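You operate a simulated robot arm through the tools that you are given. There is no shell and no other tool.

You are at the controls of a simulated robot arm. One attempt, no reset.

JOB
Top the bath up between its marks and warm it to 50 C.
Fine: use the jug and put it back, lid on again, switched on till the READY lamp lights. Set down upright: water jug.

The check looks at the end state, three seconds after you hand in, the way a careful person would. Anything else that was tipped, shoved, dropped, spilled or broken makes it a failure. Lids that push on must go on centred and level and be pressed home; caps that screw on are set level and turned clockwise until they are tight.

ROBOT AND FRAMES
A 7-joint arm with a three-finger gripper, fixed in place. Base frame: the origin is on the floor under the middle of its stand, x ahead of it, y to its left, z up; the work surface is at about z = 0.9. Readings come in m, degrees, newtons and seconds.
It reaches about 1.342 m from its shoulder. Its first joint turns from -166.0 to 166.0 degrees. Payload 2.69 kg.
The tool frame sits at the grasp point between the pads (the TCP): z along the fingers, y along the line on which they close. The tips reach 0.03 m beyond it. The gripper opens to 0.128 m; its body begins 0.117 m behind the TCP.
Orientation is that of the tool frame in the base frame, as a unit quaternion [x, y, z, w]. With the fingers straight down and closing along the base's y, the tool's x points along the base's -x, its y along +y and its z along -z.

CONTROLS
- The arm moves only by the tool nudge_tool. Its arguments are lists of equal length, an entry for each row: "delta_pos": the shift along the tool's x, y, z in m, a list of three; "rot": the turn, a rotation vector about the tool's x, y, z in degrees, a list of three; "grip": the gripper command, from -1 (fully open) to 1 (shut), values between in proportion. In form: {"delta_pos": [[dx, dy, dz], ...], "rot": [[wx, wy, wz], ...], "grip": [grip, ...]}. A call has 1 to 20 rows; each row shifts and turns the commanded pose from where the row before left it, along the tool's axes as they then stand. A row lasts 0.2 s, in which the tool goes at most 0.05 m and 8.6 degrees; a call with a longer step from one row to the next is refused whole, and so is a gripper value outside its range. A pose out of reach is approached as far as the arm can. The call stops where the force on the tool passes 40 N (or 10 N more than at its start, if that is more) or the arm is blocked; 0.2 s more then pass. The fingers move at their own pace (about 0.127 m/s each) and stop on an object; they squeeze with about 35 N. The grip force told is the motor's: it shows also when the fingers shut on nothing. Time passes only in rows, and 0.2 s behind the last, so rows that do not move let the fingers close. It gives the time, the measured TCP pose, the force on the tool (base axes), the opening and the grip force at its end, in the units of the frame above (readings bear some noise), with the torque about the TCP (base axes, N m) and any sound that the robot's microphone picked up.
- Cameras (640 x 400 px; columns grow to the right, rows downward): "scene" is fixed at [0.2205, -0.5005, 1.5097]; the picture's right is [0.71, -0.70, 0.00], its down [-0.35, -0.35, -0.87] and it looks along [0.61, 0.62, -0.49] (base axes); focal length 222 px, centre (320, 200). "wrist" rides on the gripper at [0.058, 0.054, -0.131] in the tool frame; the picture's right is [-0.68, 0.74, 0.00], its down [-0.62, -0.57, -0.55] and it looks along [-0.40, -0.37, 0.84] (tool axes); focal length 234 px, centre (320, 200). There is no depth. A picture from a camera that has moved, and an enlarged one, comes with that camera's place and axes in the base frame and with its lens.
- camera(camera): a new picture of that camera. The clock stands still meanwhile.
- slide_trunk(by): moves the trunk up (or, below 0, down) by that many m; the arm rides with it, the base frame stays. It gives what a move gives, with no picture.
- enlarge(camera, box): a new picture of the part [left, top, right, bottom] of that camera's present view, enlarged. The clock stands still meanwhile.
- close_job(): hands the job in; it is judged then, once.

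Nothing tells you positions but the pictures and the camera data. Unless the task says otherwise, let go and move clear before handing in.

The tools are called after ">>>" as name(argument=value, ...) on one line, values as JSON. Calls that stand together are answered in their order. nudge_tool: Moves the arm, as the interface text tells. Its arguments: {"type":"object","properties":{"delta_pos":{"type":"array","items":{"type":"array","items":{"type":"number"}}},"rot":{"type":"array","items":{"type":"array","items":{"type":"number"}}},"grip":{"type":"array","items":{"type":"number"}}},"required":["delta_pos","rot","grip"]} The other tools are called the same way: slide_trunk (by) moves the trunk up or down; camera (camera) takes a picture; enlarge (camera, box) takes an enlarged picture of a part of a camera's view; close_job () hands the job in.

At the start:

```text
t: 0.0
tool_pos: [0.7124, 0.1083, 1.4889]
tool_rot: [-0.001, 1.0, 0.0, 0.0]
contact_force: [-0.5, -0.3, 0.7]
wrist_torque: [0.01, 0.03, 0.0]
gripper_width: 0.1279
finger_force: 0.1
trunk travel left (down, up): [-0.2, 0.15]
```

scene: 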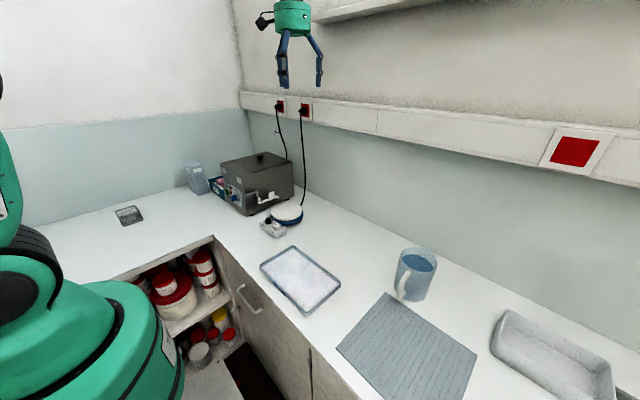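
wrist: 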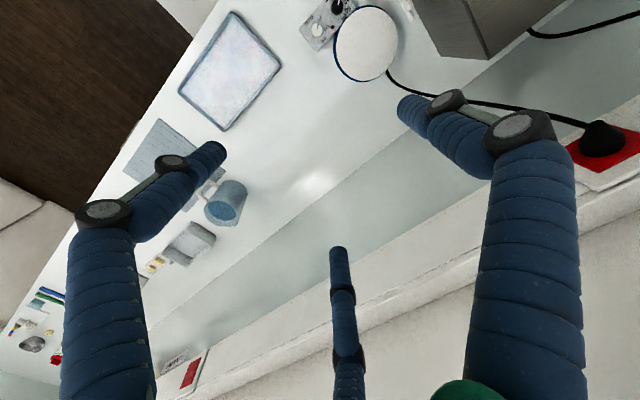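

I see a bench with a grey water bath in the corner (lid with a knob), a hotplate/stirrer, a tray, a blue jug with water, and a towel. I will enlarge the views to read the bath's controls and marks before moving.

>>> enlarge(camera="scene", box=[170, 130, 330, 240])

>>> enlarge(camera="scene", box=[340, 220, 480, 320])

>>> enlarge(camera="scene", box=[210, 145, 310, 215])

```text
3.64 times, centred on (250, 185) of scene
camera zoom: at [0.2205, -0.5005, 1.5097], right [0.71, -0.7, 0.0], down [-0.35, -0.35, -0.87], along [0.61, 0.62, -0.49], focal length 805 px, centre (574, 254)
```

zoom: 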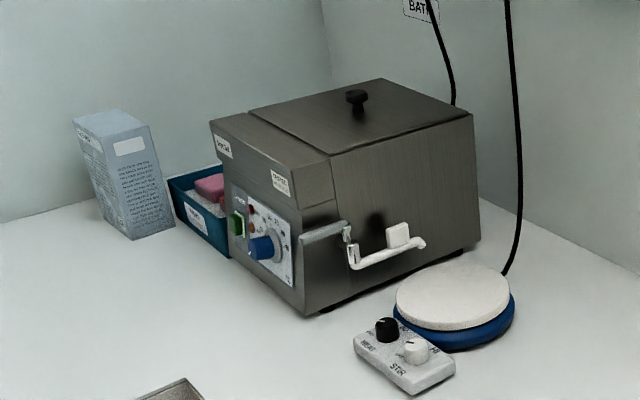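

```text
4.00 times, centred on (410, 270) of scene
camera zoom: at [0.2205, -0.5005, 1.5097], right [0.71, -0.7, 0.0], down [-0.35, -0.35, -0.87], along [0.61, 0.62, -0.49], focal length 886 px, centre (-40, -80)
```

zoom: 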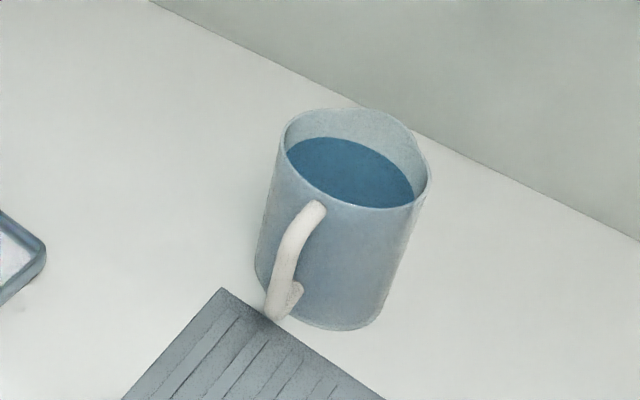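

```text
5.71 times, centred on (260, 180) of scene
camera zoom: at [0.2205, -0.5005, 1.5097], right [0.71, -0.7, 0.0], down [-0.35, -0.35, -0.87], along [0.61, 0.62, -0.49], focal length 1266 px, centre (663, 314)
```

zoom: 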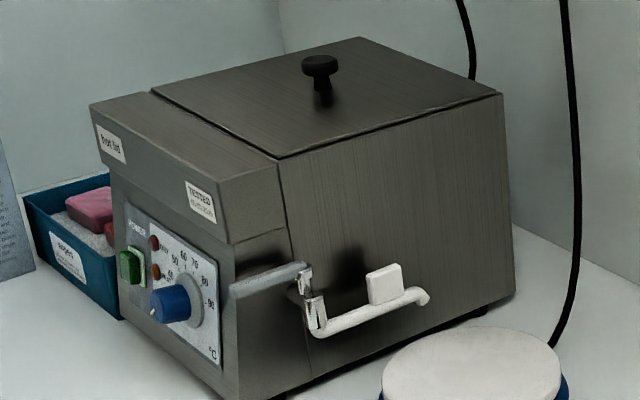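

I see the bath at about x 0.60–0.92, y 0.41–0.66, its panel facing the robot, and the jug around (0.76, -0.36). Next I zoom in further on the panel, the side fitting and the jug.

>>> enlarge(camera="scene", box=[222, 180, 254, 216])

>>> enlarge(camera="scene", box=[245, 180, 295, 215])

>>> enlarge(camera="wrist", box=[170, 150, 280, 230])

>>> enlarge(camera="scene", box=[240, 90, 330, 150])

```text
11.11 times, centred on (238, 198) of scene
camera zoom: at [0.2205, -0.5005, 1.5097], right [0.71, -0.7, 0.0], down [-0.35, -0.35, -0.87], along [0.61, 0.62, -0.49], focal length 2461 px, centre (1231, 222)
```

zoom: 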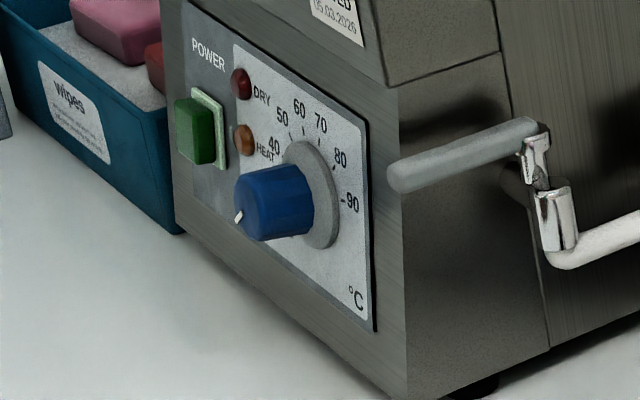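

```text
11.43 times, centred on (270, 198) of scene
camera zoom: at [0.2205, -0.5005, 1.5097], right [0.71, -0.7, 0.0], down [-0.35, -0.35, -0.87], along [0.61, 0.62, -0.49], focal length 2531 px, centre (891, 229)
```

zoom: 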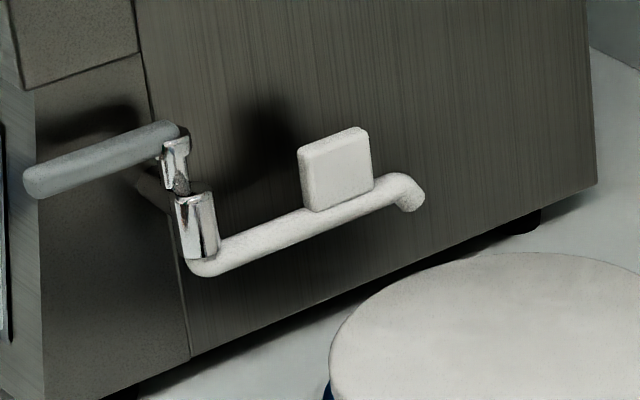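

```text
5.00 times, centred on (225, 190) of wrist
camera zoom: at [0.6532, 0.1627, 1.6193], right [0.68, 0.74, 0.0], down [0.62, -0.57, 0.55], along [0.4, -0.37, -0.84], focal length 1171 px, centre (795, 250)
```

zoom: 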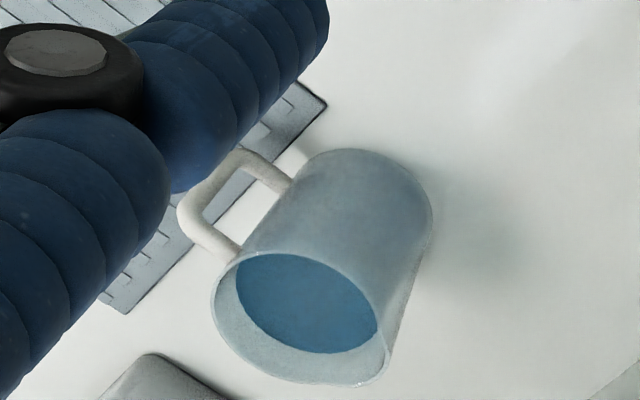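

```text
6.67 times, centred on (285, 120) of scene
camera zoom: at [0.2205, -0.5005, 1.5097], right [0.71, -0.7, 0.0], down [-0.35, -0.35, -0.87], along [0.61, 0.62, -0.49], focal length 1476 px, centre (553, 733)
```

zoom: 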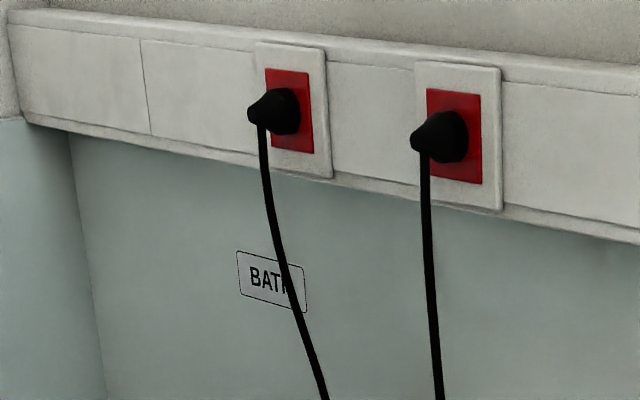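

I see the panel has POWER, a DRY and a HEAT lamp, and a dial whose pointer sits low; the jug's handle faces the robot and its spout faces the wall. Next I move the wrist camera to look at the bath.

>>> nudge_tool(delta_pos=[[0.027, 0.032, 0.0065], [0.027, 0.032, 0.0065], [0.027, 0.032, 0.0065], [0.027, 0.032, 0.0065], [0.027, 0.032, 0.0065], [0.027, 0.032, 0.0065], [0, 0, 0], [0, 0, 0], [0, 0, 0], [0, 0, 0], [0, 0, 0], [0, 0, 0], [0, 0, 0], [0, 0, 0], [0, 0, 0], [0, 0, 0], [0, 0, 0]], rot=[[0, 0, 0], [0, 0, 0], [0, 0, 0], [0, 0, 0], [0, 0, 0], [0, 0, 0], [0, 0, -8.2], [0, 0, -8.2], [0, 0, -8.2], [0, 0, -8.2], [0, 0, -8.2], [0, 0, -8.2], [0, 0, -8.2], [0, 0, -8.2], [0, 0, -8.2], [0, 0, -8.2], [0, 0, -8]], grip=[-1, -1, -1, -1, -1, -1, -1, -1, -1, -1, -1, -1, -1, -1, -1, -1, -1])

>>> camera(camera="wrist")

>>> camera(camera="scene")

```text
t: 3.6
tool_pos: [0.5504, 0.3012, 1.4492]
tool_rot: [-0.707, 0.707, 0.0, 0.0]
contact_force: [0.2, -0.4, -0.8]
wrist_torque: [0.0, 0.01, -0.01]
gripper_width: 0.128
finger_force: 0.0
trunk travel left (down, up): [-0.2, 0.15]
```

```text
taken
camera wrist: at [0.4959, 0.2433, 1.58], right [-0.74, 0.68, 0.0], down [0.56, 0.62, 0.55], along [0.37, 0.4, -0.84], focal length 234 px, centre (320, 200)
```

wrist: 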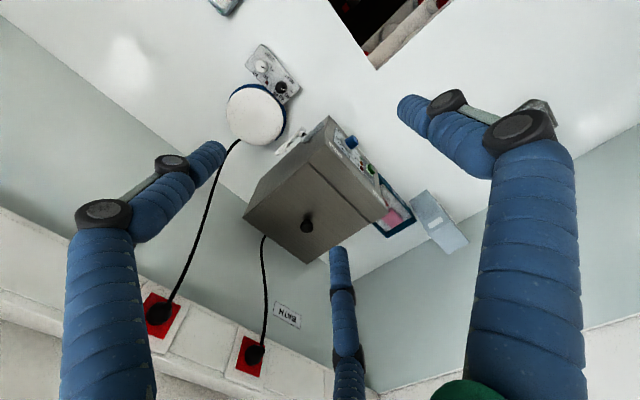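

```text
taken
```

scene: 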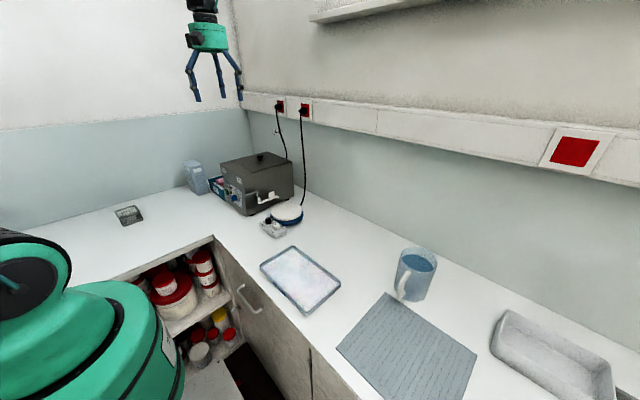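

The bath is in the middle of the wrist view with its lid and knob on top. I enlarge it to fix the lid edges, knob and panel.

>>> enlarge(camera="wrist", box=[230, 100, 410, 270])

>>> enlarge(camera="wrist", box=[320, 110, 390, 200])

>>> enlarge(camera="wrist", box=[220, 40, 340, 170])

```text
2.35 times, centred on (320, 185) of wrist
camera zoom: at [0.4959, 0.2433, 1.58], right [-0.74, 0.68, 0.0], down [0.56, 0.62, 0.55], along [0.37, 0.4, -0.84], focal length 551 px, centre (320, 235)
```

zoom: 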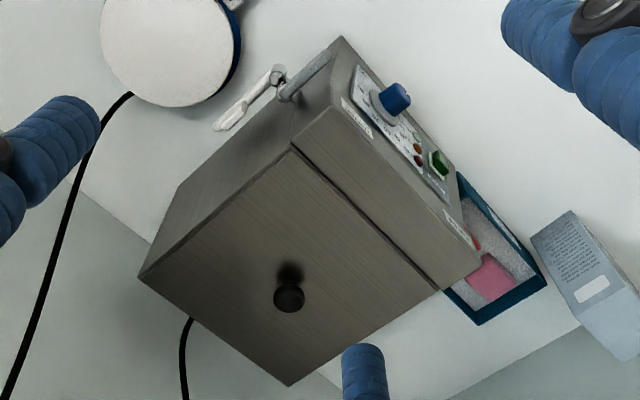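

```text
4.44 times, centred on (355, 155) of wrist
camera zoom: at [0.4959, 0.2433, 1.58], right [-0.74, 0.68, 0.0], down [0.56, 0.62, 0.55], along [0.37, 0.4, -0.84], focal length 1041 px, centre (164, 400)
```

zoom: 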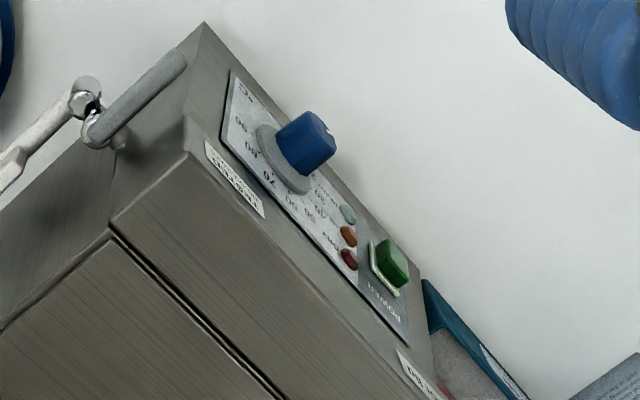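

```text
3.08 times, centred on (280, 105) of wrist
camera zoom: at [0.4959, 0.2433, 1.58], right [-0.74, 0.68, 0.0], down [0.56, 0.62, 0.55], along [0.37, 0.4, -0.84], focal length 720 px, centre (443, 492)
```

zoom: 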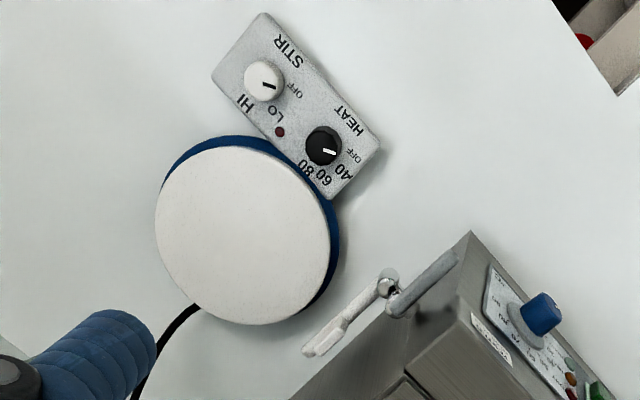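

The lid spans roughly x 0.657–0.883, y 0.377–0.606 with its knob near (0.77, 0.49, 1.14). I'll move above the knob and check alignment with the wrist camera before descending.

>>> nudge_tool(delta_pos=[[-0.0237, -0.02745, 0.0186], [-0.0237, -0.02745, 0.0186], [-0.0237, -0.02745, 0.0186], [-0.0237, -0.02745, 0.0186], [-0.0237, -0.02745, 0.0186], [-0.0237, -0.02745, 0.0186], [-0.0237, -0.02745, 0.0186], [-0.0237, -0.02745, 0.0186], [0, 0, 0.03], [0, 0, 0]], rot=[[0, 0, 0], [0, 0, 0], [0, 0, 0], [0, 0, 0], [0, 0, 0], [0, 0, 0], [0, 0, 0], [0, 0, 0], [0, 0, 0], [0, 0, 0]], grip=[-1, -1, -1, -1, -1, -1, -1, -1, -1, -1])

>>> camera(camera="wrist")

>>> enlarge(camera="scene", box=[200, 90, 340, 200])

```text
t: 5.8
tool_pos: [0.7704, 0.4898, 1.2696]
tool_rot: [0.707, -0.707, 0.0, 0.0]
contact_force: [-0.3, -1.5, 0.5]
wrist_torque: [0.02, -0.01, -0.01]
gripper_width: 0.128
finger_force: 0.1
trunk travel left (down, up): [-0.2, 0.15]
```

```text
taken
camera wrist: at [0.7157, 0.4321, 1.4008], right [-0.74, 0.68, 0.0], down [0.57, 0.62, 0.55], along [0.37, 0.4, -0.84], focal length 234 px, centre (320, 200)
```

wrist: 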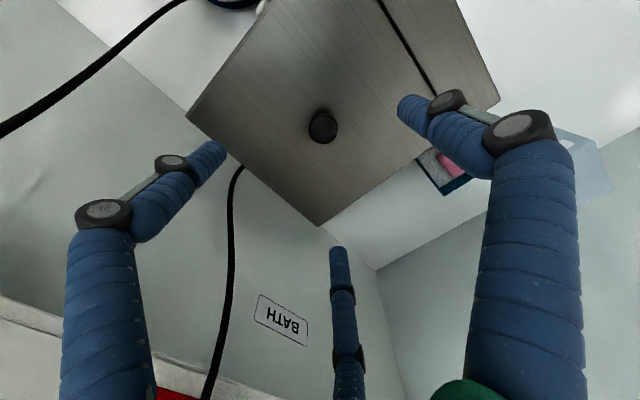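

```text
3.64 times, centred on (270, 145) of scene
camera zoom: at [0.2205, -0.5005, 1.5097], right [0.71, -0.7, 0.0], down [-0.35, -0.35, -0.87], along [0.61, 0.62, -0.49], focal length 805 px, centre (502, 400)
```

zoom: 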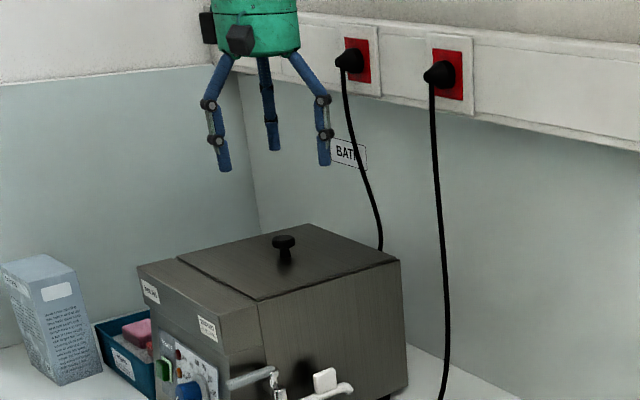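

The knob sits at about (0.766, 0.490). I'll shift 4 mm and lower to just above the lid with the fingers open, then look.

>>> nudge_tool(delta_pos=[[0, 0.004, 0.04], [0, 0, 0.04], [0, 0, 0.03], [0, 0, 0.01], [0, 0, 0]], rot=[[0, 0, 0], [0, 0, 0], [0, 0, 0], [0, 0, 0], [0, 0, 0]], grip=[-1, -1, -1, -1, -1])

>>> camera(camera="wrist")

>>> enlarge(camera="scene", box=[220, 110, 300, 180])

```text
t: 7.0
tool_pos: [0.7674, 0.49, 1.1511]
tool_rot: [0.708, -0.706, 0.0, 0.0]
contact_force: [0.3, 0.6, -0.7]
wrist_torque: [0.0, 0.0, 0.0]
gripper_width: 0.1279
finger_force: 0.1
trunk travel left (down, up): [-0.2, 0.15]
```

```text
taken
camera wrist: at [0.7124, 0.4318, 1.2824], right [-0.74, 0.68, 0.0], down [0.57, 0.62, 0.55], along [0.37, 0.4, -0.84], focal length 234 px, centre (320, 200)
```

wrist: 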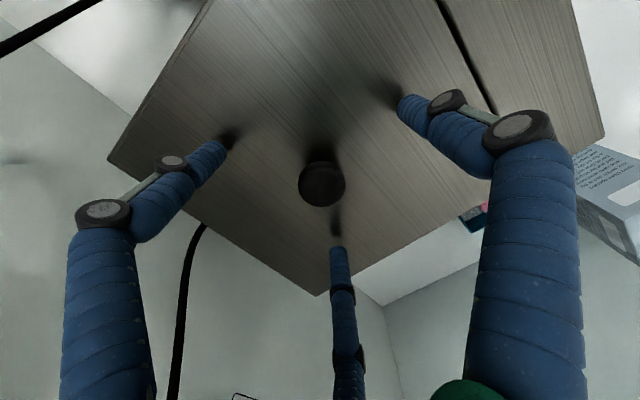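

```text
5.71 times, centred on (260, 145) of scene
camera zoom: at [0.2205, -0.5005, 1.5097], right [0.71, -0.7, 0.0], down [-0.35, -0.35, -0.87], along [0.61, 0.62, -0.49], focal length 1266 px, centre (663, 514)
```

zoom: 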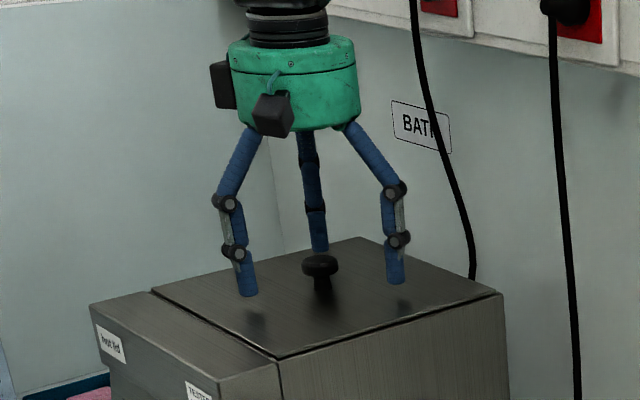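

The knob is centred between the fingers. I'll lower 7 mm more and close on it.

>>> nudge_tool(delta_pos=[[-0.001, 0, 0.004], [0, 0, 0.003], [0, 0, 0], [0, 0, 0], [0, 0, 0], [0, 0, 0]], rot=[[0, 0, 0], [0, 0, 0], [0, 0, 0], [0, 0, 0], [0, 0, 0], [0, 0, 0]], grip=[-1, -1, 1, 1, 1, 1])

>>> camera(camera="wrist")

>>> enlarge(camera="scene", box=[220, 110, 300, 180])

```text
t: 8.0
tool_pos: [0.7679, 0.4922, 1.1511]
tool_rot: [0.707, -0.707, 0.0, -0.004]
contact_force: [1.8, 0.4, 2.3]
wrist_torque: [0.01, 0.07, -0.03]
gripper_width: 0.0024
finger_force: 16.1
trunk travel left (down, up): [-0.2, 0.15]
stopped in row 4: the force on the tool passed its limit at 43 N (the readings are from after the stop); the commanded pose is now the measured one
```

```text
taken
camera wrist: at [0.7125, 0.4341, 1.2813], right [-0.74, 0.68, 0.0], down [0.56, 0.61, 0.55], along [0.38, 0.41, -0.83], focal length 234 px, centre (320, 200)
```

wrist: 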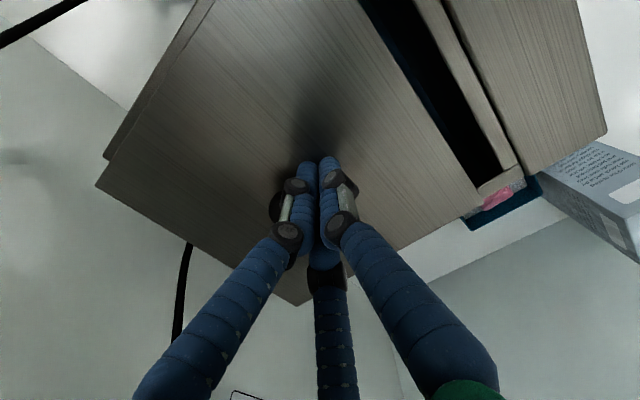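

```text
5.71 times, centred on (260, 145) of scene
camera zoom: at [0.2205, -0.5005, 1.5097], right [0.71, -0.7, 0.0], down [-0.35, -0.35, -0.87], along [0.61, 0.62, -0.49], focal length 1266 px, centre (663, 514)
```

zoom: 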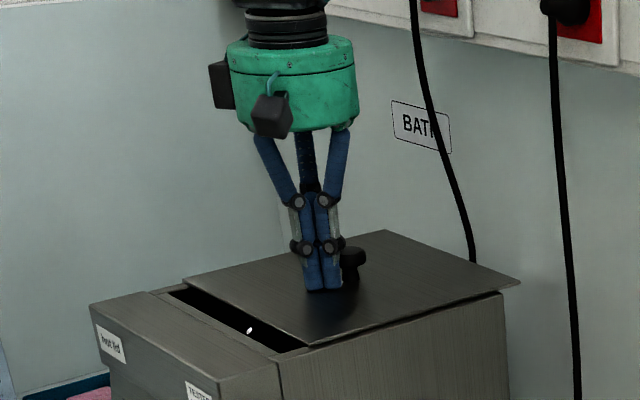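

The fingers missed: their tips dragged on the lid while closing, slipped off the knob and slid the lid about 3 cm towards the wall; it still rests on the bath. I'll raise straight up before opening, then look at how the lid lies.

>>> nudge_tool(delta_pos=[[0, 0, -0.02], [0, 0, -0.04], [0, 0, -0.04], [0, 0, 0], [0, 0, 0]], rot=[[0, 0, 0], [0, 0, 0], [0, 0, 0], [0, 0, 0], [0, 0, 0]], grip=[1, 1, 1, -0.3, -0.3])

>>> camera(camera="wrist")

>>> enlarge(camera="scene", box=[200, 110, 320, 200])

```text
t: 9.2
tool_pos: [0.7677, 0.4931, 1.2499]
tool_rot: [-0.707, 0.707, 0.0, 0.004]
contact_force: [0.8, -0.2, 0.2]
wrist_torque: [0.0, 0.02, 0.01]
gripper_width: 0.0829
finger_force: 0.1
trunk travel left (down, up): [-0.2, 0.15]
```

```text
taken
camera wrist: at [0.7126, 0.435, 1.3797], right [-0.74, 0.68, 0.0], down [0.56, 0.61, 0.55], along [0.38, 0.41, -0.83], focal length 234 px, centre (320, 200)
```

wrist: 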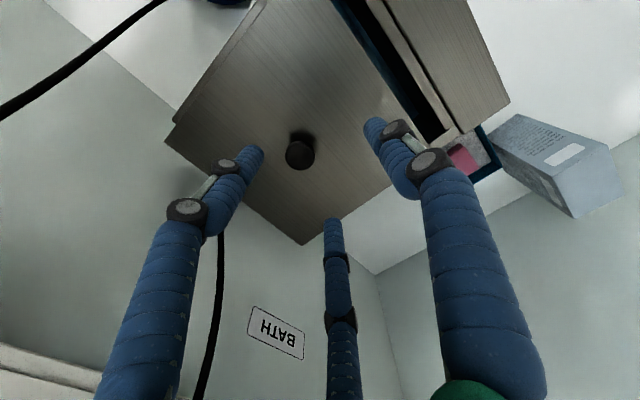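

```text
4.44 times, centred on (260, 155) of scene
camera zoom: at [0.2205, -0.5005, 1.5097], right [0.71, -0.7, 0.0], down [-0.35, -0.35, -0.87], along [0.61, 0.62, -0.49], focal length 984 px, centre (587, 400)
```

zoom: 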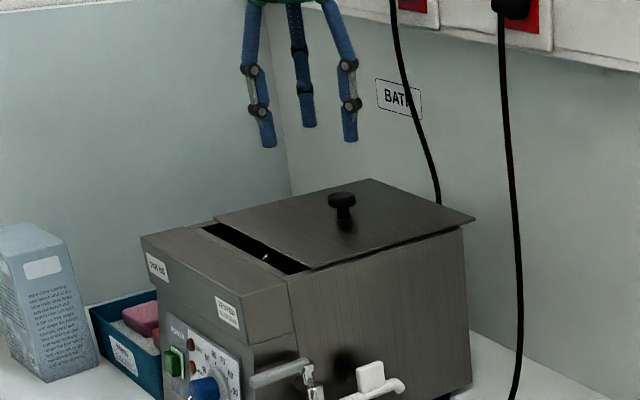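

The lid now sits level on the rim with its knob near (0.797, 0.495); its top is about z 1.122, higher than I assumed. I'll line up on the knob again, staying higher this time.

>>> nudge_tool(delta_pos=[[-0.002, -0.029, 0.02], [0, 0, 0.04], [0, 0, 0]], rot=[[-0.32, 0.32, 0], [0, 0, 0], [0, 0, 0]], grip=[-0.3, -0.3, -0.3])

>>> camera(camera="wrist")

>>> enlarge(camera="scene", box=[220, 110, 320, 180])

```text
t: 10.0
tool_pos: [0.7954, 0.4939, 1.1892]
tool_rot: [-0.707, 0.707, 0.0, 0.0]
contact_force: [-0.8, 0.7, 0.0]
wrist_torque: [0.02, 0.03, -0.02]
gripper_width: 0.0831
finger_force: 0.0
trunk travel left (down, up): [-0.2, 0.15]
```

```text
taken
camera wrist: at [0.7413, 0.4366, 1.3207], right [-0.74, 0.68, 0.0], down [0.57, 0.62, 0.55], along [0.37, 0.4, -0.84], focal length 234 px, centre (320, 200)
```

wrist: 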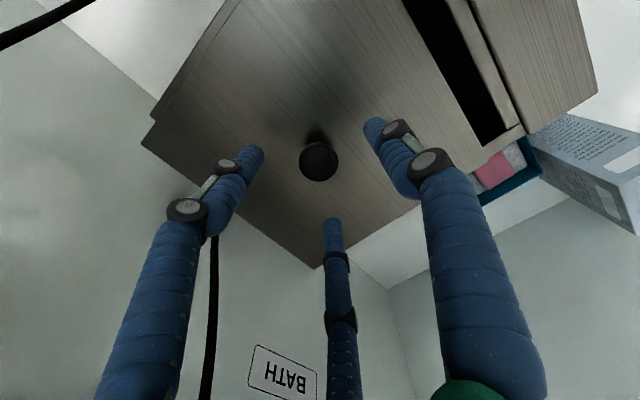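

```text
5.71 times, centred on (270, 145) of scene
camera zoom: at [0.2205, -0.5005, 1.5097], right [0.71, -0.7, 0.0], down [-0.35, -0.35, -0.87], along [0.61, 0.62, -0.49], focal length 1266 px, centre (606, 514)
```

zoom: 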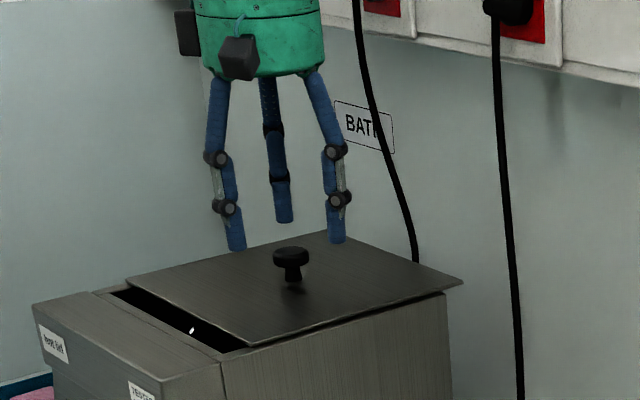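

The knob is under the gripper at about (0.795, 0.492). I'll go down to leave the tips some 8 mm above the lid and close.

>>> nudge_tool(delta_pos=[[0.0015, 0, 0.02], [0, 0, 0.009], [0, 0, 0], [0, 0, 0], [0, 0, 0], [0, 0, 0]], rot=[[0, 0, 0], [0, 0, 0], [0, 0, 0], [0, 0, 0], [0, 0, 0], [0, 0, 0]], grip=[-0.3, -0.3, -0.3, 0.3, 1, 1])

>>> camera(camera="wrist")

>>> enlarge(camera="scene", box=[220, 110, 320, 180])

```text
t: 11.4
tool_pos: [0.7961, 0.4944, 1.161]
tool_rot: [-0.707, 0.707, -0.001, 0.0]
contact_force: [-0.5, 0.2, -0.6]
wrist_torque: [0.0, -0.16, 0.01]
gripper_width: 0.0309
finger_force: 35.4
trunk travel left (down, up): [-0.2, 0.15]
```

```text
taken
camera wrist: at [0.7411, 0.4358, 1.2929], right [-0.74, 0.68, 0.0], down [0.57, 0.62, 0.55], along [0.37, 0.4, -0.84], focal length 234 px, centre (320, 200)
```

wrist: 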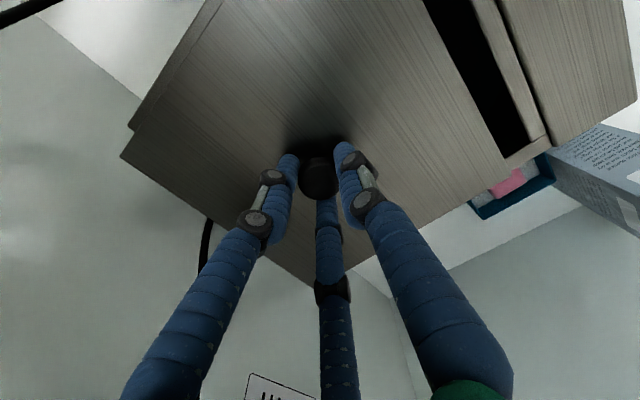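

```text
5.71 times, centred on (270, 145) of scene
camera zoom: at [0.2205, -0.5005, 1.5097], right [0.71, -0.7, 0.0], down [-0.35, -0.35, -0.87], along [0.61, 0.62, -0.49], focal length 1266 px, centre (606, 514)
```

zoom: 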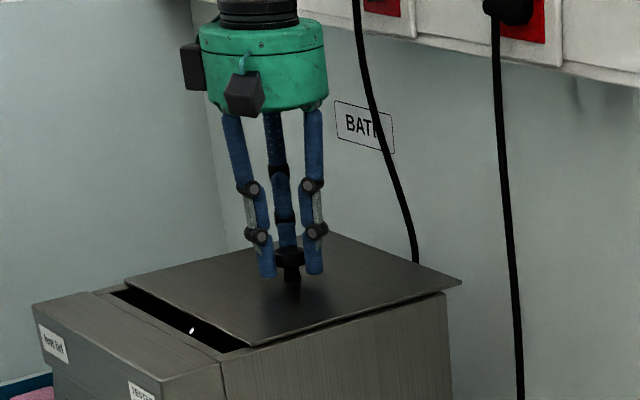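

The knob is gripped (opening 31 mm, 35 N). I'll lift slowly and check that the lid comes up level.

>>> nudge_tool(delta_pos=[[0, 0, -0.01], [0, 0, -0.015], [0, 0, -0.02], [0, 0, -0.025], [0, 0, -0.03], [0, 0, -0.03], [0, 0, 0]], rot=[[0, 0, 0], [0, 0, 0], [0, 0, 0], [0, 0, 0], [0, 0, 0], [0, 0, 0], [0, 0, 0]], grip=[1, 1, 1, 1, 1, 1, 1])

>>> camera(camera="wrist")

>>> camera(camera="scene")

>>> enlarge(camera="scene", box=[210, 90, 320, 200])

```text
t: 13.0
tool_pos: [0.7967, 0.4933, 1.2928]
tool_rot: [0.707, -0.707, 0.002, 0.0]
contact_force: [-0.4, 0.1, -0.4]
wrist_torque: [0.0, 0.01, 0.0]
gripper_width: 0.0021
finger_force: 31.4
trunk travel left (down, up): [-0.2, 0.15]
```

```text
taken
camera wrist: at [0.7425, 0.4351, 1.4244], right [-0.74, 0.68, 0.0], down [0.57, 0.62, 0.55], along [0.37, 0.4, -0.84], focal length 234 px, centre (320, 200)
```

wrist: 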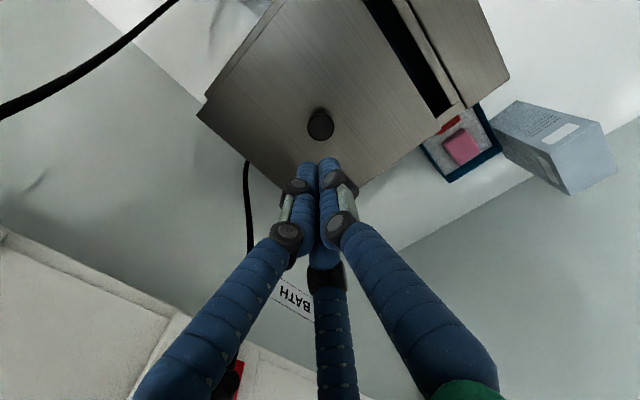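

```text
taken
```

scene: 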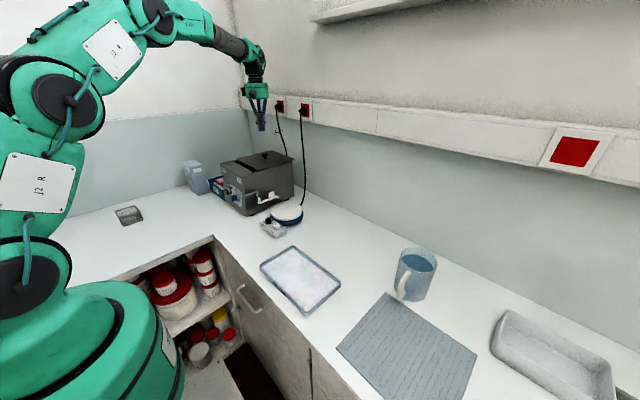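

```text
3.64 times, centred on (265, 145) of scene
camera zoom: at [0.2205, -0.5005, 1.5097], right [0.71, -0.7, 0.0], down [-0.35, -0.35, -0.87], along [0.61, 0.62, -0.49], focal length 805 px, centre (520, 400)
```

zoom: 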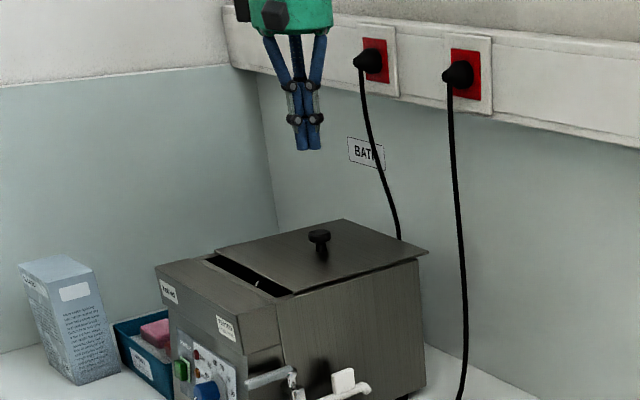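

The grip slipped off: only the lower part of the fingers held the knob's head, and the lid dropped back about where it was. I'll retry lower, with the tips just above the lid.

>>> nudge_tool(delta_pos=[[0.002, 0.0025, 0], [0, 0, 0], [0, 0, 0.04], [0, 0, 0.04], [0, 0, 0.03], [0, 0, 0.02], [0, 0, 0]], rot=[[0, 0, 0], [0, 0, 0], [0, 0, 0], [0, 0, 0], [0, 0, 0], [0, 0, 0], [0, 0, 0]], grip=[-0.3, -0.3, -0.3, -0.3, -0.3, -0.3, -0.3])

>>> enlarge(camera="wrist", box=[220, 100, 420, 260])

>>> enlarge(camera="scene", box=[240, 130, 300, 170])

```text
t: 14.6
tool_pos: [0.7951, 0.4926, 1.1602]
tool_rot: [0.707, -0.707, 0.001, 0.001]
contact_force: [0.2, 0.8, -0.2]
wrist_torque: [-0.02, -0.01, 0.01]
gripper_width: 0.083
finger_force: 0.1
trunk travel left (down, up): [-0.2, 0.15]
```

```text
2.50 times, centred on (320, 180) of wrist
camera zoom: at [0.7404, 0.4352, 1.2913], right [-0.74, 0.68, 0.0], down [0.57, 0.62, 0.55], along [0.37, 0.4, -0.84], focal length 585 px, centre (320, 250)
```

zoom: 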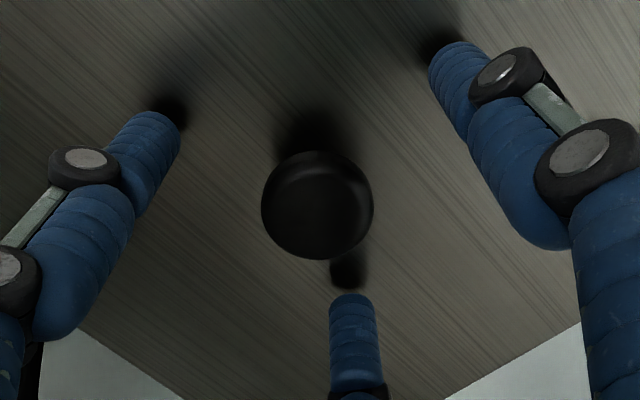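

```text
10.00 times, centred on (270, 150) of scene
camera zoom: at [0.2205, -0.5005, 1.5097], right [0.71, -0.7, 0.0], down [-0.35, -0.35, -0.87], along [0.61, 0.62, -0.49], focal length 2215 px, centre (820, 700)
```

zoom: 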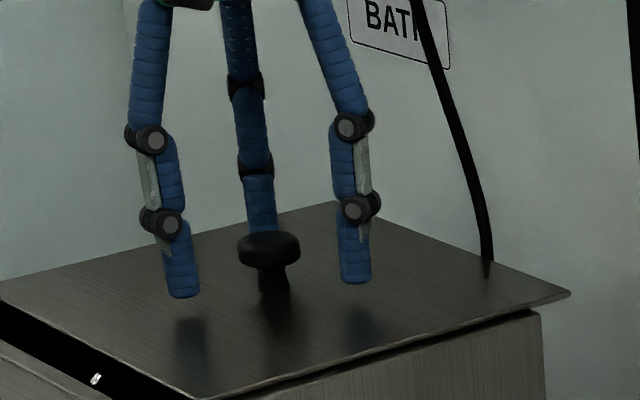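

The tips are about 5 mm above the lid now and the knob is centred. I'll go 4 mm lower, close with a longer squeeze and make a small test lift.

>>> nudge_tool(delta_pos=[[0, 0, 0.004], [0, 0, 0], [0, 0, 0], [0, 0, 0], [0, 0, 0], [0, 0, 0], [0, 0, 0]], rot=[[0, 0, 0], [0, 0, 0], [0, 0, 0], [0, 0, 0], [0, 0, 0], [0, 0, 0], [0, 0, 0]], grip=[-0.3, 0, 0.3, 1, 1, 1, 1])

>>> enlarge(camera="wrist", box=[220, 100, 420, 260])

>>> enlarge(camera="scene", box=[240, 130, 300, 170])

```text
t: 16.2
tool_pos: [0.7935, 0.4939, 1.1573]
tool_rot: [0.707, -0.707, 0.001, 0.0]
contact_force: [0.0, -1.1, 0.2]
wrist_torque: [-0.02, -0.04, 0.03]
gripper_width: 0.0308
finger_force: 35.0
trunk travel left (down, up): [-0.2, 0.15]
```

```text
2.50 times, centred on (320, 180) of wrist
camera zoom: at [0.7397, 0.4344, 1.2882], right [-0.74, 0.68, 0.0], down [0.57, 0.62, 0.55], along [0.37, 0.4, -0.84], focal length 585 px, centre (320, 250)
```

zoom: 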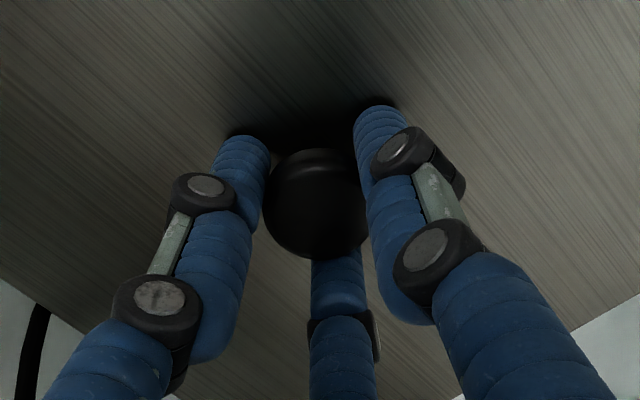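

```text
10.00 times, centred on (270, 150) of scene
camera zoom: at [0.2205, -0.5005, 1.5097], right [0.71, -0.7, 0.0], down [-0.35, -0.35, -0.87], along [0.61, 0.62, -0.49], focal length 2215 px, centre (820, 700)
```

zoom: 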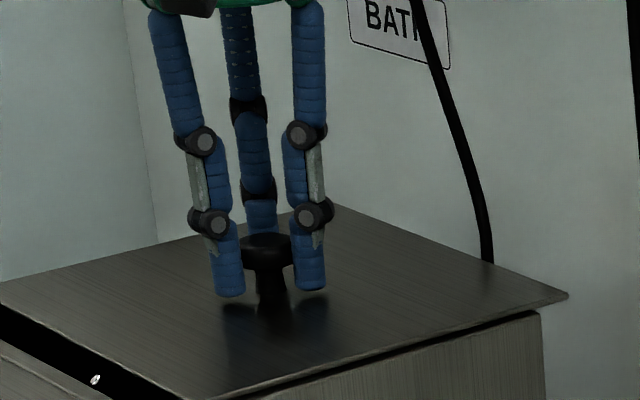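

The three fingers now hold the knob's head firmly. I'll make a slow test lift of 1.5 cm and check.

>>> nudge_tool(delta_pos=[[0, 0, -0.003], [0, 0, -0.003], [0, 0, -0.003], [0, 0, -0.003], [0, 0, -0.003]], rot=[[0, 0, 0], [0, 0, 0], [0, 0, 0], [0, 0, 0], [0, 0, 0]], grip=[1, 1, 1, 1, 1])

>>> enlarge(camera="scene", box=[220, 120, 310, 190])

```text
t: 17.4
tool_pos: [0.7931, 0.491, 1.1738]
tool_rot: [-0.707, 0.708, -0.001, 0.001]
contact_force: [0.2, 0.7, -2.9]
wrist_torque: [0.01, 0.01, 0.01]
gripper_width: 0.0307
finger_force: 34.9
trunk travel left (down, up): [-0.2, 0.15]
```

```text
5.71 times, centred on (265, 155) of scene
camera zoom: at [0.2205, -0.5005, 1.5097], right [0.71, -0.7, 0.0], down [-0.35, -0.35, -0.87], along [0.61, 0.62, -0.49], focal length 1266 px, centre (634, 457)
```

zoom: 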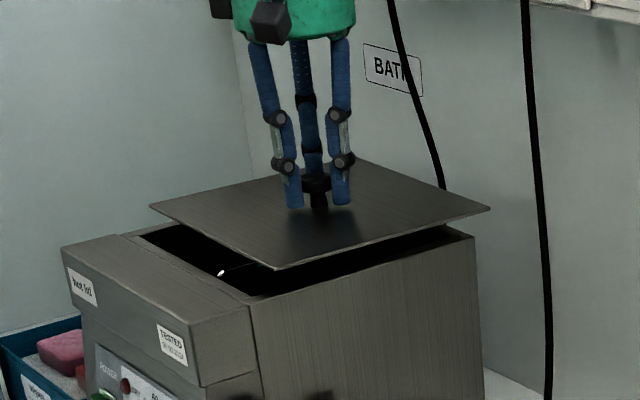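

The lid is coming up level, weighing about 3 N. I'll continue lifting gently.

>>> nudge_tool(delta_pos=[[0, 0, -0.004], [0, 0, -0.006], [0, 0, -0.008], [0, 0, -0.01], [0, 0, -0.01], [0, 0, -0.01], [0, 0, -0.01], [0, 0, -0.01], [0, 0, -0.01], [0, 0, -0.01], [0, 0, -0.01], [0, 0, -0.008], [0, 0, -0.006], [0, 0, -0.004]], rot=[[0, 0, 0], [0, 0, 0], [0, 0, 0], [0, 0, 0], [0, 0, 0], [0, 0, 0], [0, 0, 0], [0, 0, 0], [0, 0, 0], [0, 0, 0], [0, 0, 0], [0, 0, 0], [0, 0, 0], [0, 0, 0]], grip=[1, 1, 1, 1, 1, 1, 1, 1, 1, 1, 1, 1, 1, 1])

>>> enlarge(camera="scene", box=[200, 90, 330, 200])

>>> camera(camera="wrist")

```text
t: 20.4
tool_pos: [0.7934, 0.491, 1.2889]
tool_rot: [-0.707, 0.707, -0.001, -0.001]
contact_force: [-0.9, -0.2, -2.4]
wrist_torque: [-0.02, 0.02, 0.0]
gripper_width: 0.0306
finger_force: 35.1
trunk travel left (down, up): [-0.2, 0.15]
```

```text
3.64 times, centred on (265, 145) of scene
camera zoom: at [0.2205, -0.5005, 1.5097], right [0.71, -0.7, 0.0], down [-0.35, -0.35, -0.87], along [0.61, 0.62, -0.49], focal length 805 px, centre (520, 400)
```

zoom: 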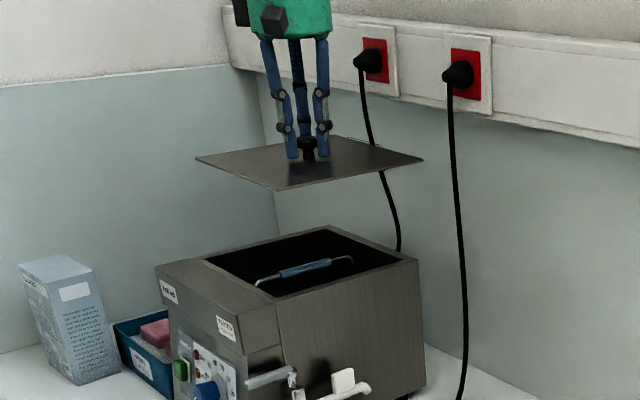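

```text
taken
camera wrist: at [0.7392, 0.433, 1.4194], right [-0.74, 0.68, 0.0], down [0.57, 0.62, 0.55], along [0.37, 0.4, -0.84], focal length 234 px, centre (320, 200)
```

wrist: 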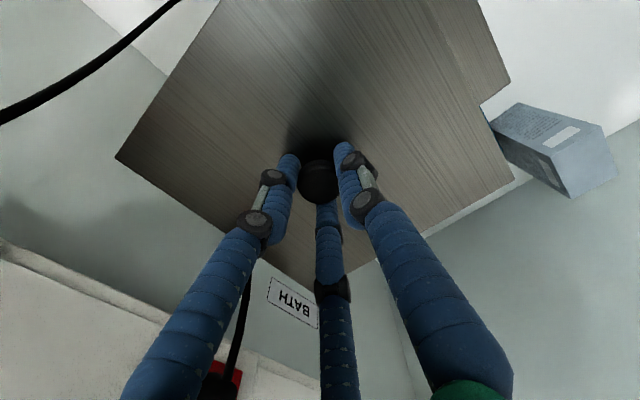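

The lid is clear; inside the bath I can see a rack with a handle. Next I carry the lid over to the clear bench area around (0.785, -0.06).

>>> nudge_tool(delta_pos=[[0.005, 0, 0], [0.01, 0, 0], [0.015, 0.001, 0], [0.02, 0.001, 0], [0.025, 0.001, 0], [0.025, 0.001, 0], [0.025, 0.001, 0], [0.025, 0.001, 0], [0.025, 0.001, 0], [0.025, 0.001, 0], [0.025, 0, 0], [0.025, 0, 0], [0.025, 0, 0], [0.025, 0, 0], [0.025, 0, 0], [0.025, 0, 0], [0.025, 0, 0], [0.025, 0, 0], [0.025, 0, 0], [0.02, 0, 0]], rot=[[0, 0, 0], [0, 0, 0], [0, 0, 0], [0, 0, 0], [0, 0, 0], [0, 0, 0], [0, 0, 0], [0, 0, 0], [0, 0, 0], [0, 0, 0], [0, 0, 0], [0, 0, 0], [0, 0, 0], [0, 0, 0], [0, 0, 0], [0, 0, 0], [0, 0, 0], [0, 0, 0], [0, 0, 0], [0, 0, 0]], grip=[1, 1, 1, 1, 1, 1, 1, 1, 1, 1, 1, 1, 1, 1, 1, 1, 1, 1, 1, 1])

>>> nudge_tool(delta_pos=[[0.02, 0, 0], [0.02, 0, 0], [0.02, 0, 0], [0.018, 0, 0], [0.015, 0, 0], [0.01, 0, 0], [0.005, 0, 0], [0, 0, 0]], rot=[[0, 0, 0], [0, 0, 0], [0, 0, 0], [0, 0, 0], [0, 0, 0], [0, 0, 0], [0, 0, 0], [0, 0, 0]], grip=[1, 1, 1, 1, 1, 1, 1, 1])

>>> camera(camera="scene")

>>> camera(camera="wrist")

```text
t: 24.6
tool_pos: [0.7865, 0.0476, 1.2901]
tool_rot: [-0.707, 0.707, 0.0, 0.0]
contact_force: [0.3, -0.9, -2.8]
wrist_torque: [0.01, -0.01, 0.0]
gripper_width: 0.0303
finger_force: 35.0
trunk travel left (down, up): [-0.2, 0.15]
```

```text
t: 26.4
tool_pos: [0.7856, -0.062, 1.2898]
tool_rot: [-0.707, 0.707, 0.0, 0.0]
contact_force: [-0.2, -0.3, -2.9]
wrist_torque: [0.01, 0.0, 0.01]
gripper_width: 0.0306
finger_force: 35.5
trunk travel left (down, up): [-0.2, 0.15]
```

```text
taken
```

scene: 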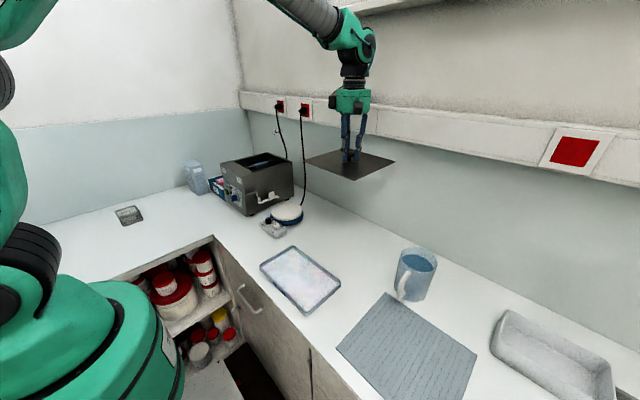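

```text
taken
camera wrist: at [0.7317, -0.1206, 1.4211], right [-0.74, 0.68, 0.0], down [0.57, 0.62, 0.55], along [0.37, 0.4, -0.84], focal length 234 px, centre (320, 200)
```

wrist: 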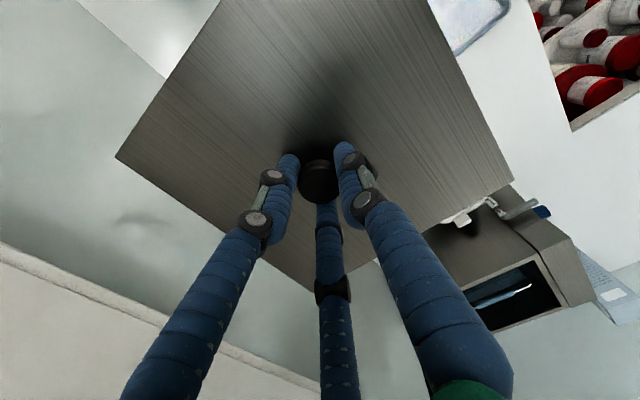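

The lid hangs level over the clear area. I'll lower it most of the way and check clearance to the tray and hotplate.

>>> nudge_tool(delta_pos=[[0, 0, 0.01], [0, 0, 0.02], [0, 0, 0.025], [0, 0, 0.025], [0, 0, 0.025], [0, 0, 0.025], [0, 0, 0.025], [0, 0, 0.025], [0, 0, 0.025], [0, 0, 0.025], [0, 0, 0.025], [0, 0, 0.025], [0, 0, 0.02], [0, 0, 0.01], [0, 0, 0]], rot=[[0, 0, 0], [0, 0, 0], [0, 0, 0], [0, 0, 0], [0, 0, 0], [0, 0, 0], [0, 0, 0], [0, 0, 0], [0, 0, 0], [0, 0, 0], [0, 0, 0], [0, 0, 0], [0, 0, 0], [0, 0, 0], [0, 0, 0]], grip=[1, 1, 1, 1, 1, 1, 1, 1, 1, 1, 1, 1, 1, 1, 1])

>>> camera(camera="scene")

>>> enlarge(camera="scene", box=[280, 160, 420, 280])

```text
t: 29.6
tool_pos: [0.7851, -0.0615, 0.9813]
tool_rot: [0.707, -0.707, 0.001, 0.001]
contact_force: [1.3, 0.4, -2.8]
wrist_torque: [0.02, 0.04, -0.01]
gripper_width: 0.0304
finger_force: 34.7
trunk travel left (down, up): [-0.2, 0.15]
```

```text
taken
```

scene: 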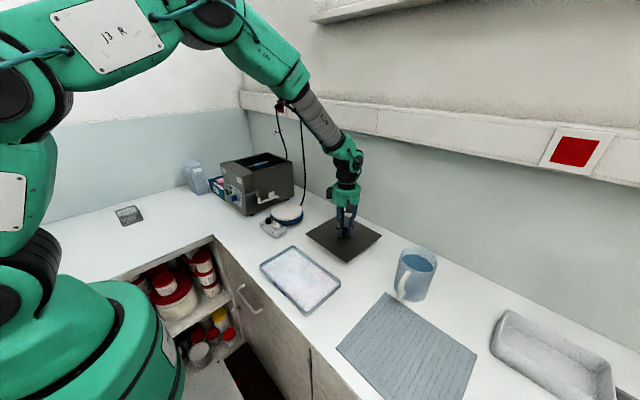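

```text
3.33 times, centred on (350, 220) of scene
camera zoom: at [0.2205, -0.5005, 1.5097], right [0.71, -0.7, 0.0], down [-0.35, -0.35, -0.87], along [0.61, 0.62, -0.49], focal length 738 px, centre (220, 133)
```

zoom: 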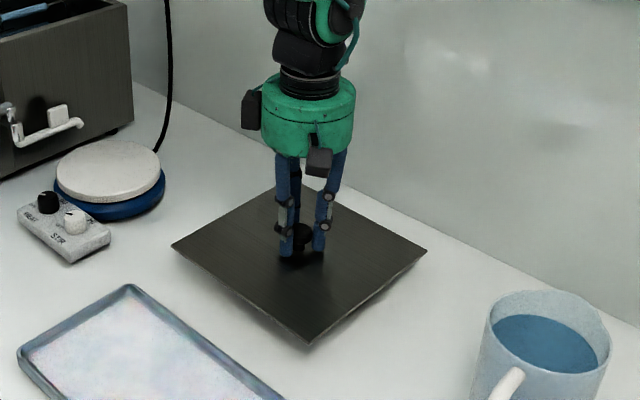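

The lid is clear of everything. I'll lower it the last centimetres slowly until it touches.

>>> nudge_tool(delta_pos=[[0, 0, 0.01], [0, 0, 0.008], [0, 0, 0.006], [0, 0, 0.005], [0, 0, 0.004], [0, 0, 0]], rot=[[0, 0, 0], [0, 0, 0], [0, 0, 0], [0, 0, 0], [0, 0, 0], [0, 0, 0]], grip=[1, 1, 1, 1, 1, 1])

>>> enlarge(camera="scene", box=[290, 180, 400, 280])

```text
t: 31.0
tool_pos: [0.7849, -0.0626, 0.9477]
tool_rot: [0.707, -0.707, 0.0, 0.001]
contact_force: [-0.1, 0.1, -4.1]
wrist_torque: [-0.04, -0.01, 0.0]
gripper_width: 0.0306
finger_force: 35.2
trunk travel left (down, up): [-0.2, 0.15]
```

```text
4.00 times, centred on (345, 230) of scene
camera zoom: at [0.2205, -0.5005, 1.5097], right [0.71, -0.7, 0.0], down [-0.35, -0.35, -0.87], along [0.61, 0.62, -0.49], focal length 886 px, centre (220, 80)
```

zoom: 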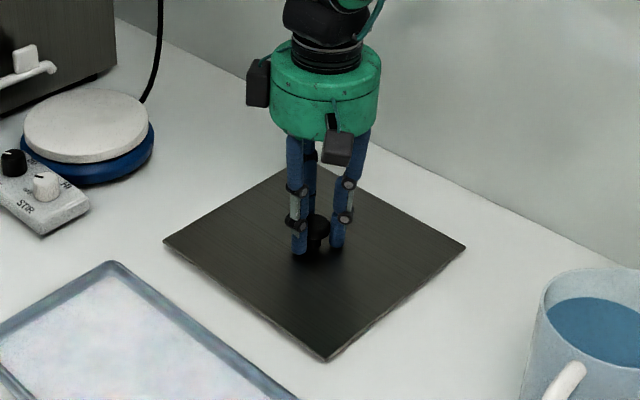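

Still hanging free by a few millimetres. I'll continue in small steps.

>>> nudge_tool(delta_pos=[[0, 0, 0.002], [0, 0, 0.002], [0, 0, 0.002], [0, 0, 0]], rot=[[0, 0, 0], [0, 0, 0], [0, 0, 0], [0, 0, 0]], grip=[1, 1, 1, 1])

>>> enlarge(camera="scene", box=[290, 180, 400, 280])

```text
t: 32.0
tool_pos: [0.7853, -0.0624, 0.9409]
tool_rot: [0.707, -0.707, 0.0, 0.0]
contact_force: [0.4, 0.2, -3.0]
wrist_torque: [-0.02, 0.04, -0.01]
gripper_width: 0.031
finger_force: 34.9
trunk travel left (down, up): [-0.2, 0.15]
```

```text
4.00 times, centred on (345, 230) of scene
camera zoom: at [0.2205, -0.5005, 1.5097], right [0.71, -0.7, 0.0], down [-0.35, -0.35, -0.87], along [0.61, 0.62, -0.49], focal length 886 px, centre (220, 80)
```

zoom: 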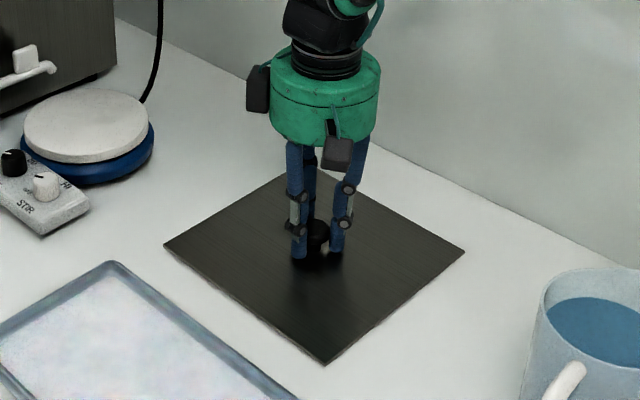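

>>> nudge_tool(delta_pos=[[0, 0, 0.0015], [0, 0, 0.0015], [0, 0, 0.0015], [0, 0, 0]], rot=[[0, 0, 0], [0, 0, 0], [0, 0, 0], [0, 0, 0]], grip=[1, 1, 1, 1])

```text
t: 33.0
tool_pos: [0.7842, -0.0615, 0.938]
tool_rot: [-0.707, 0.707, -0.001, -0.001]
contact_force: [-0.2, 2.0, 1.5]
wrist_torque: [0.04, 0.03, 0.08]
gripper_width: 0.0306
finger_force: 35.6
trunk travel left (down, up): [-0.2, 0.15]
```

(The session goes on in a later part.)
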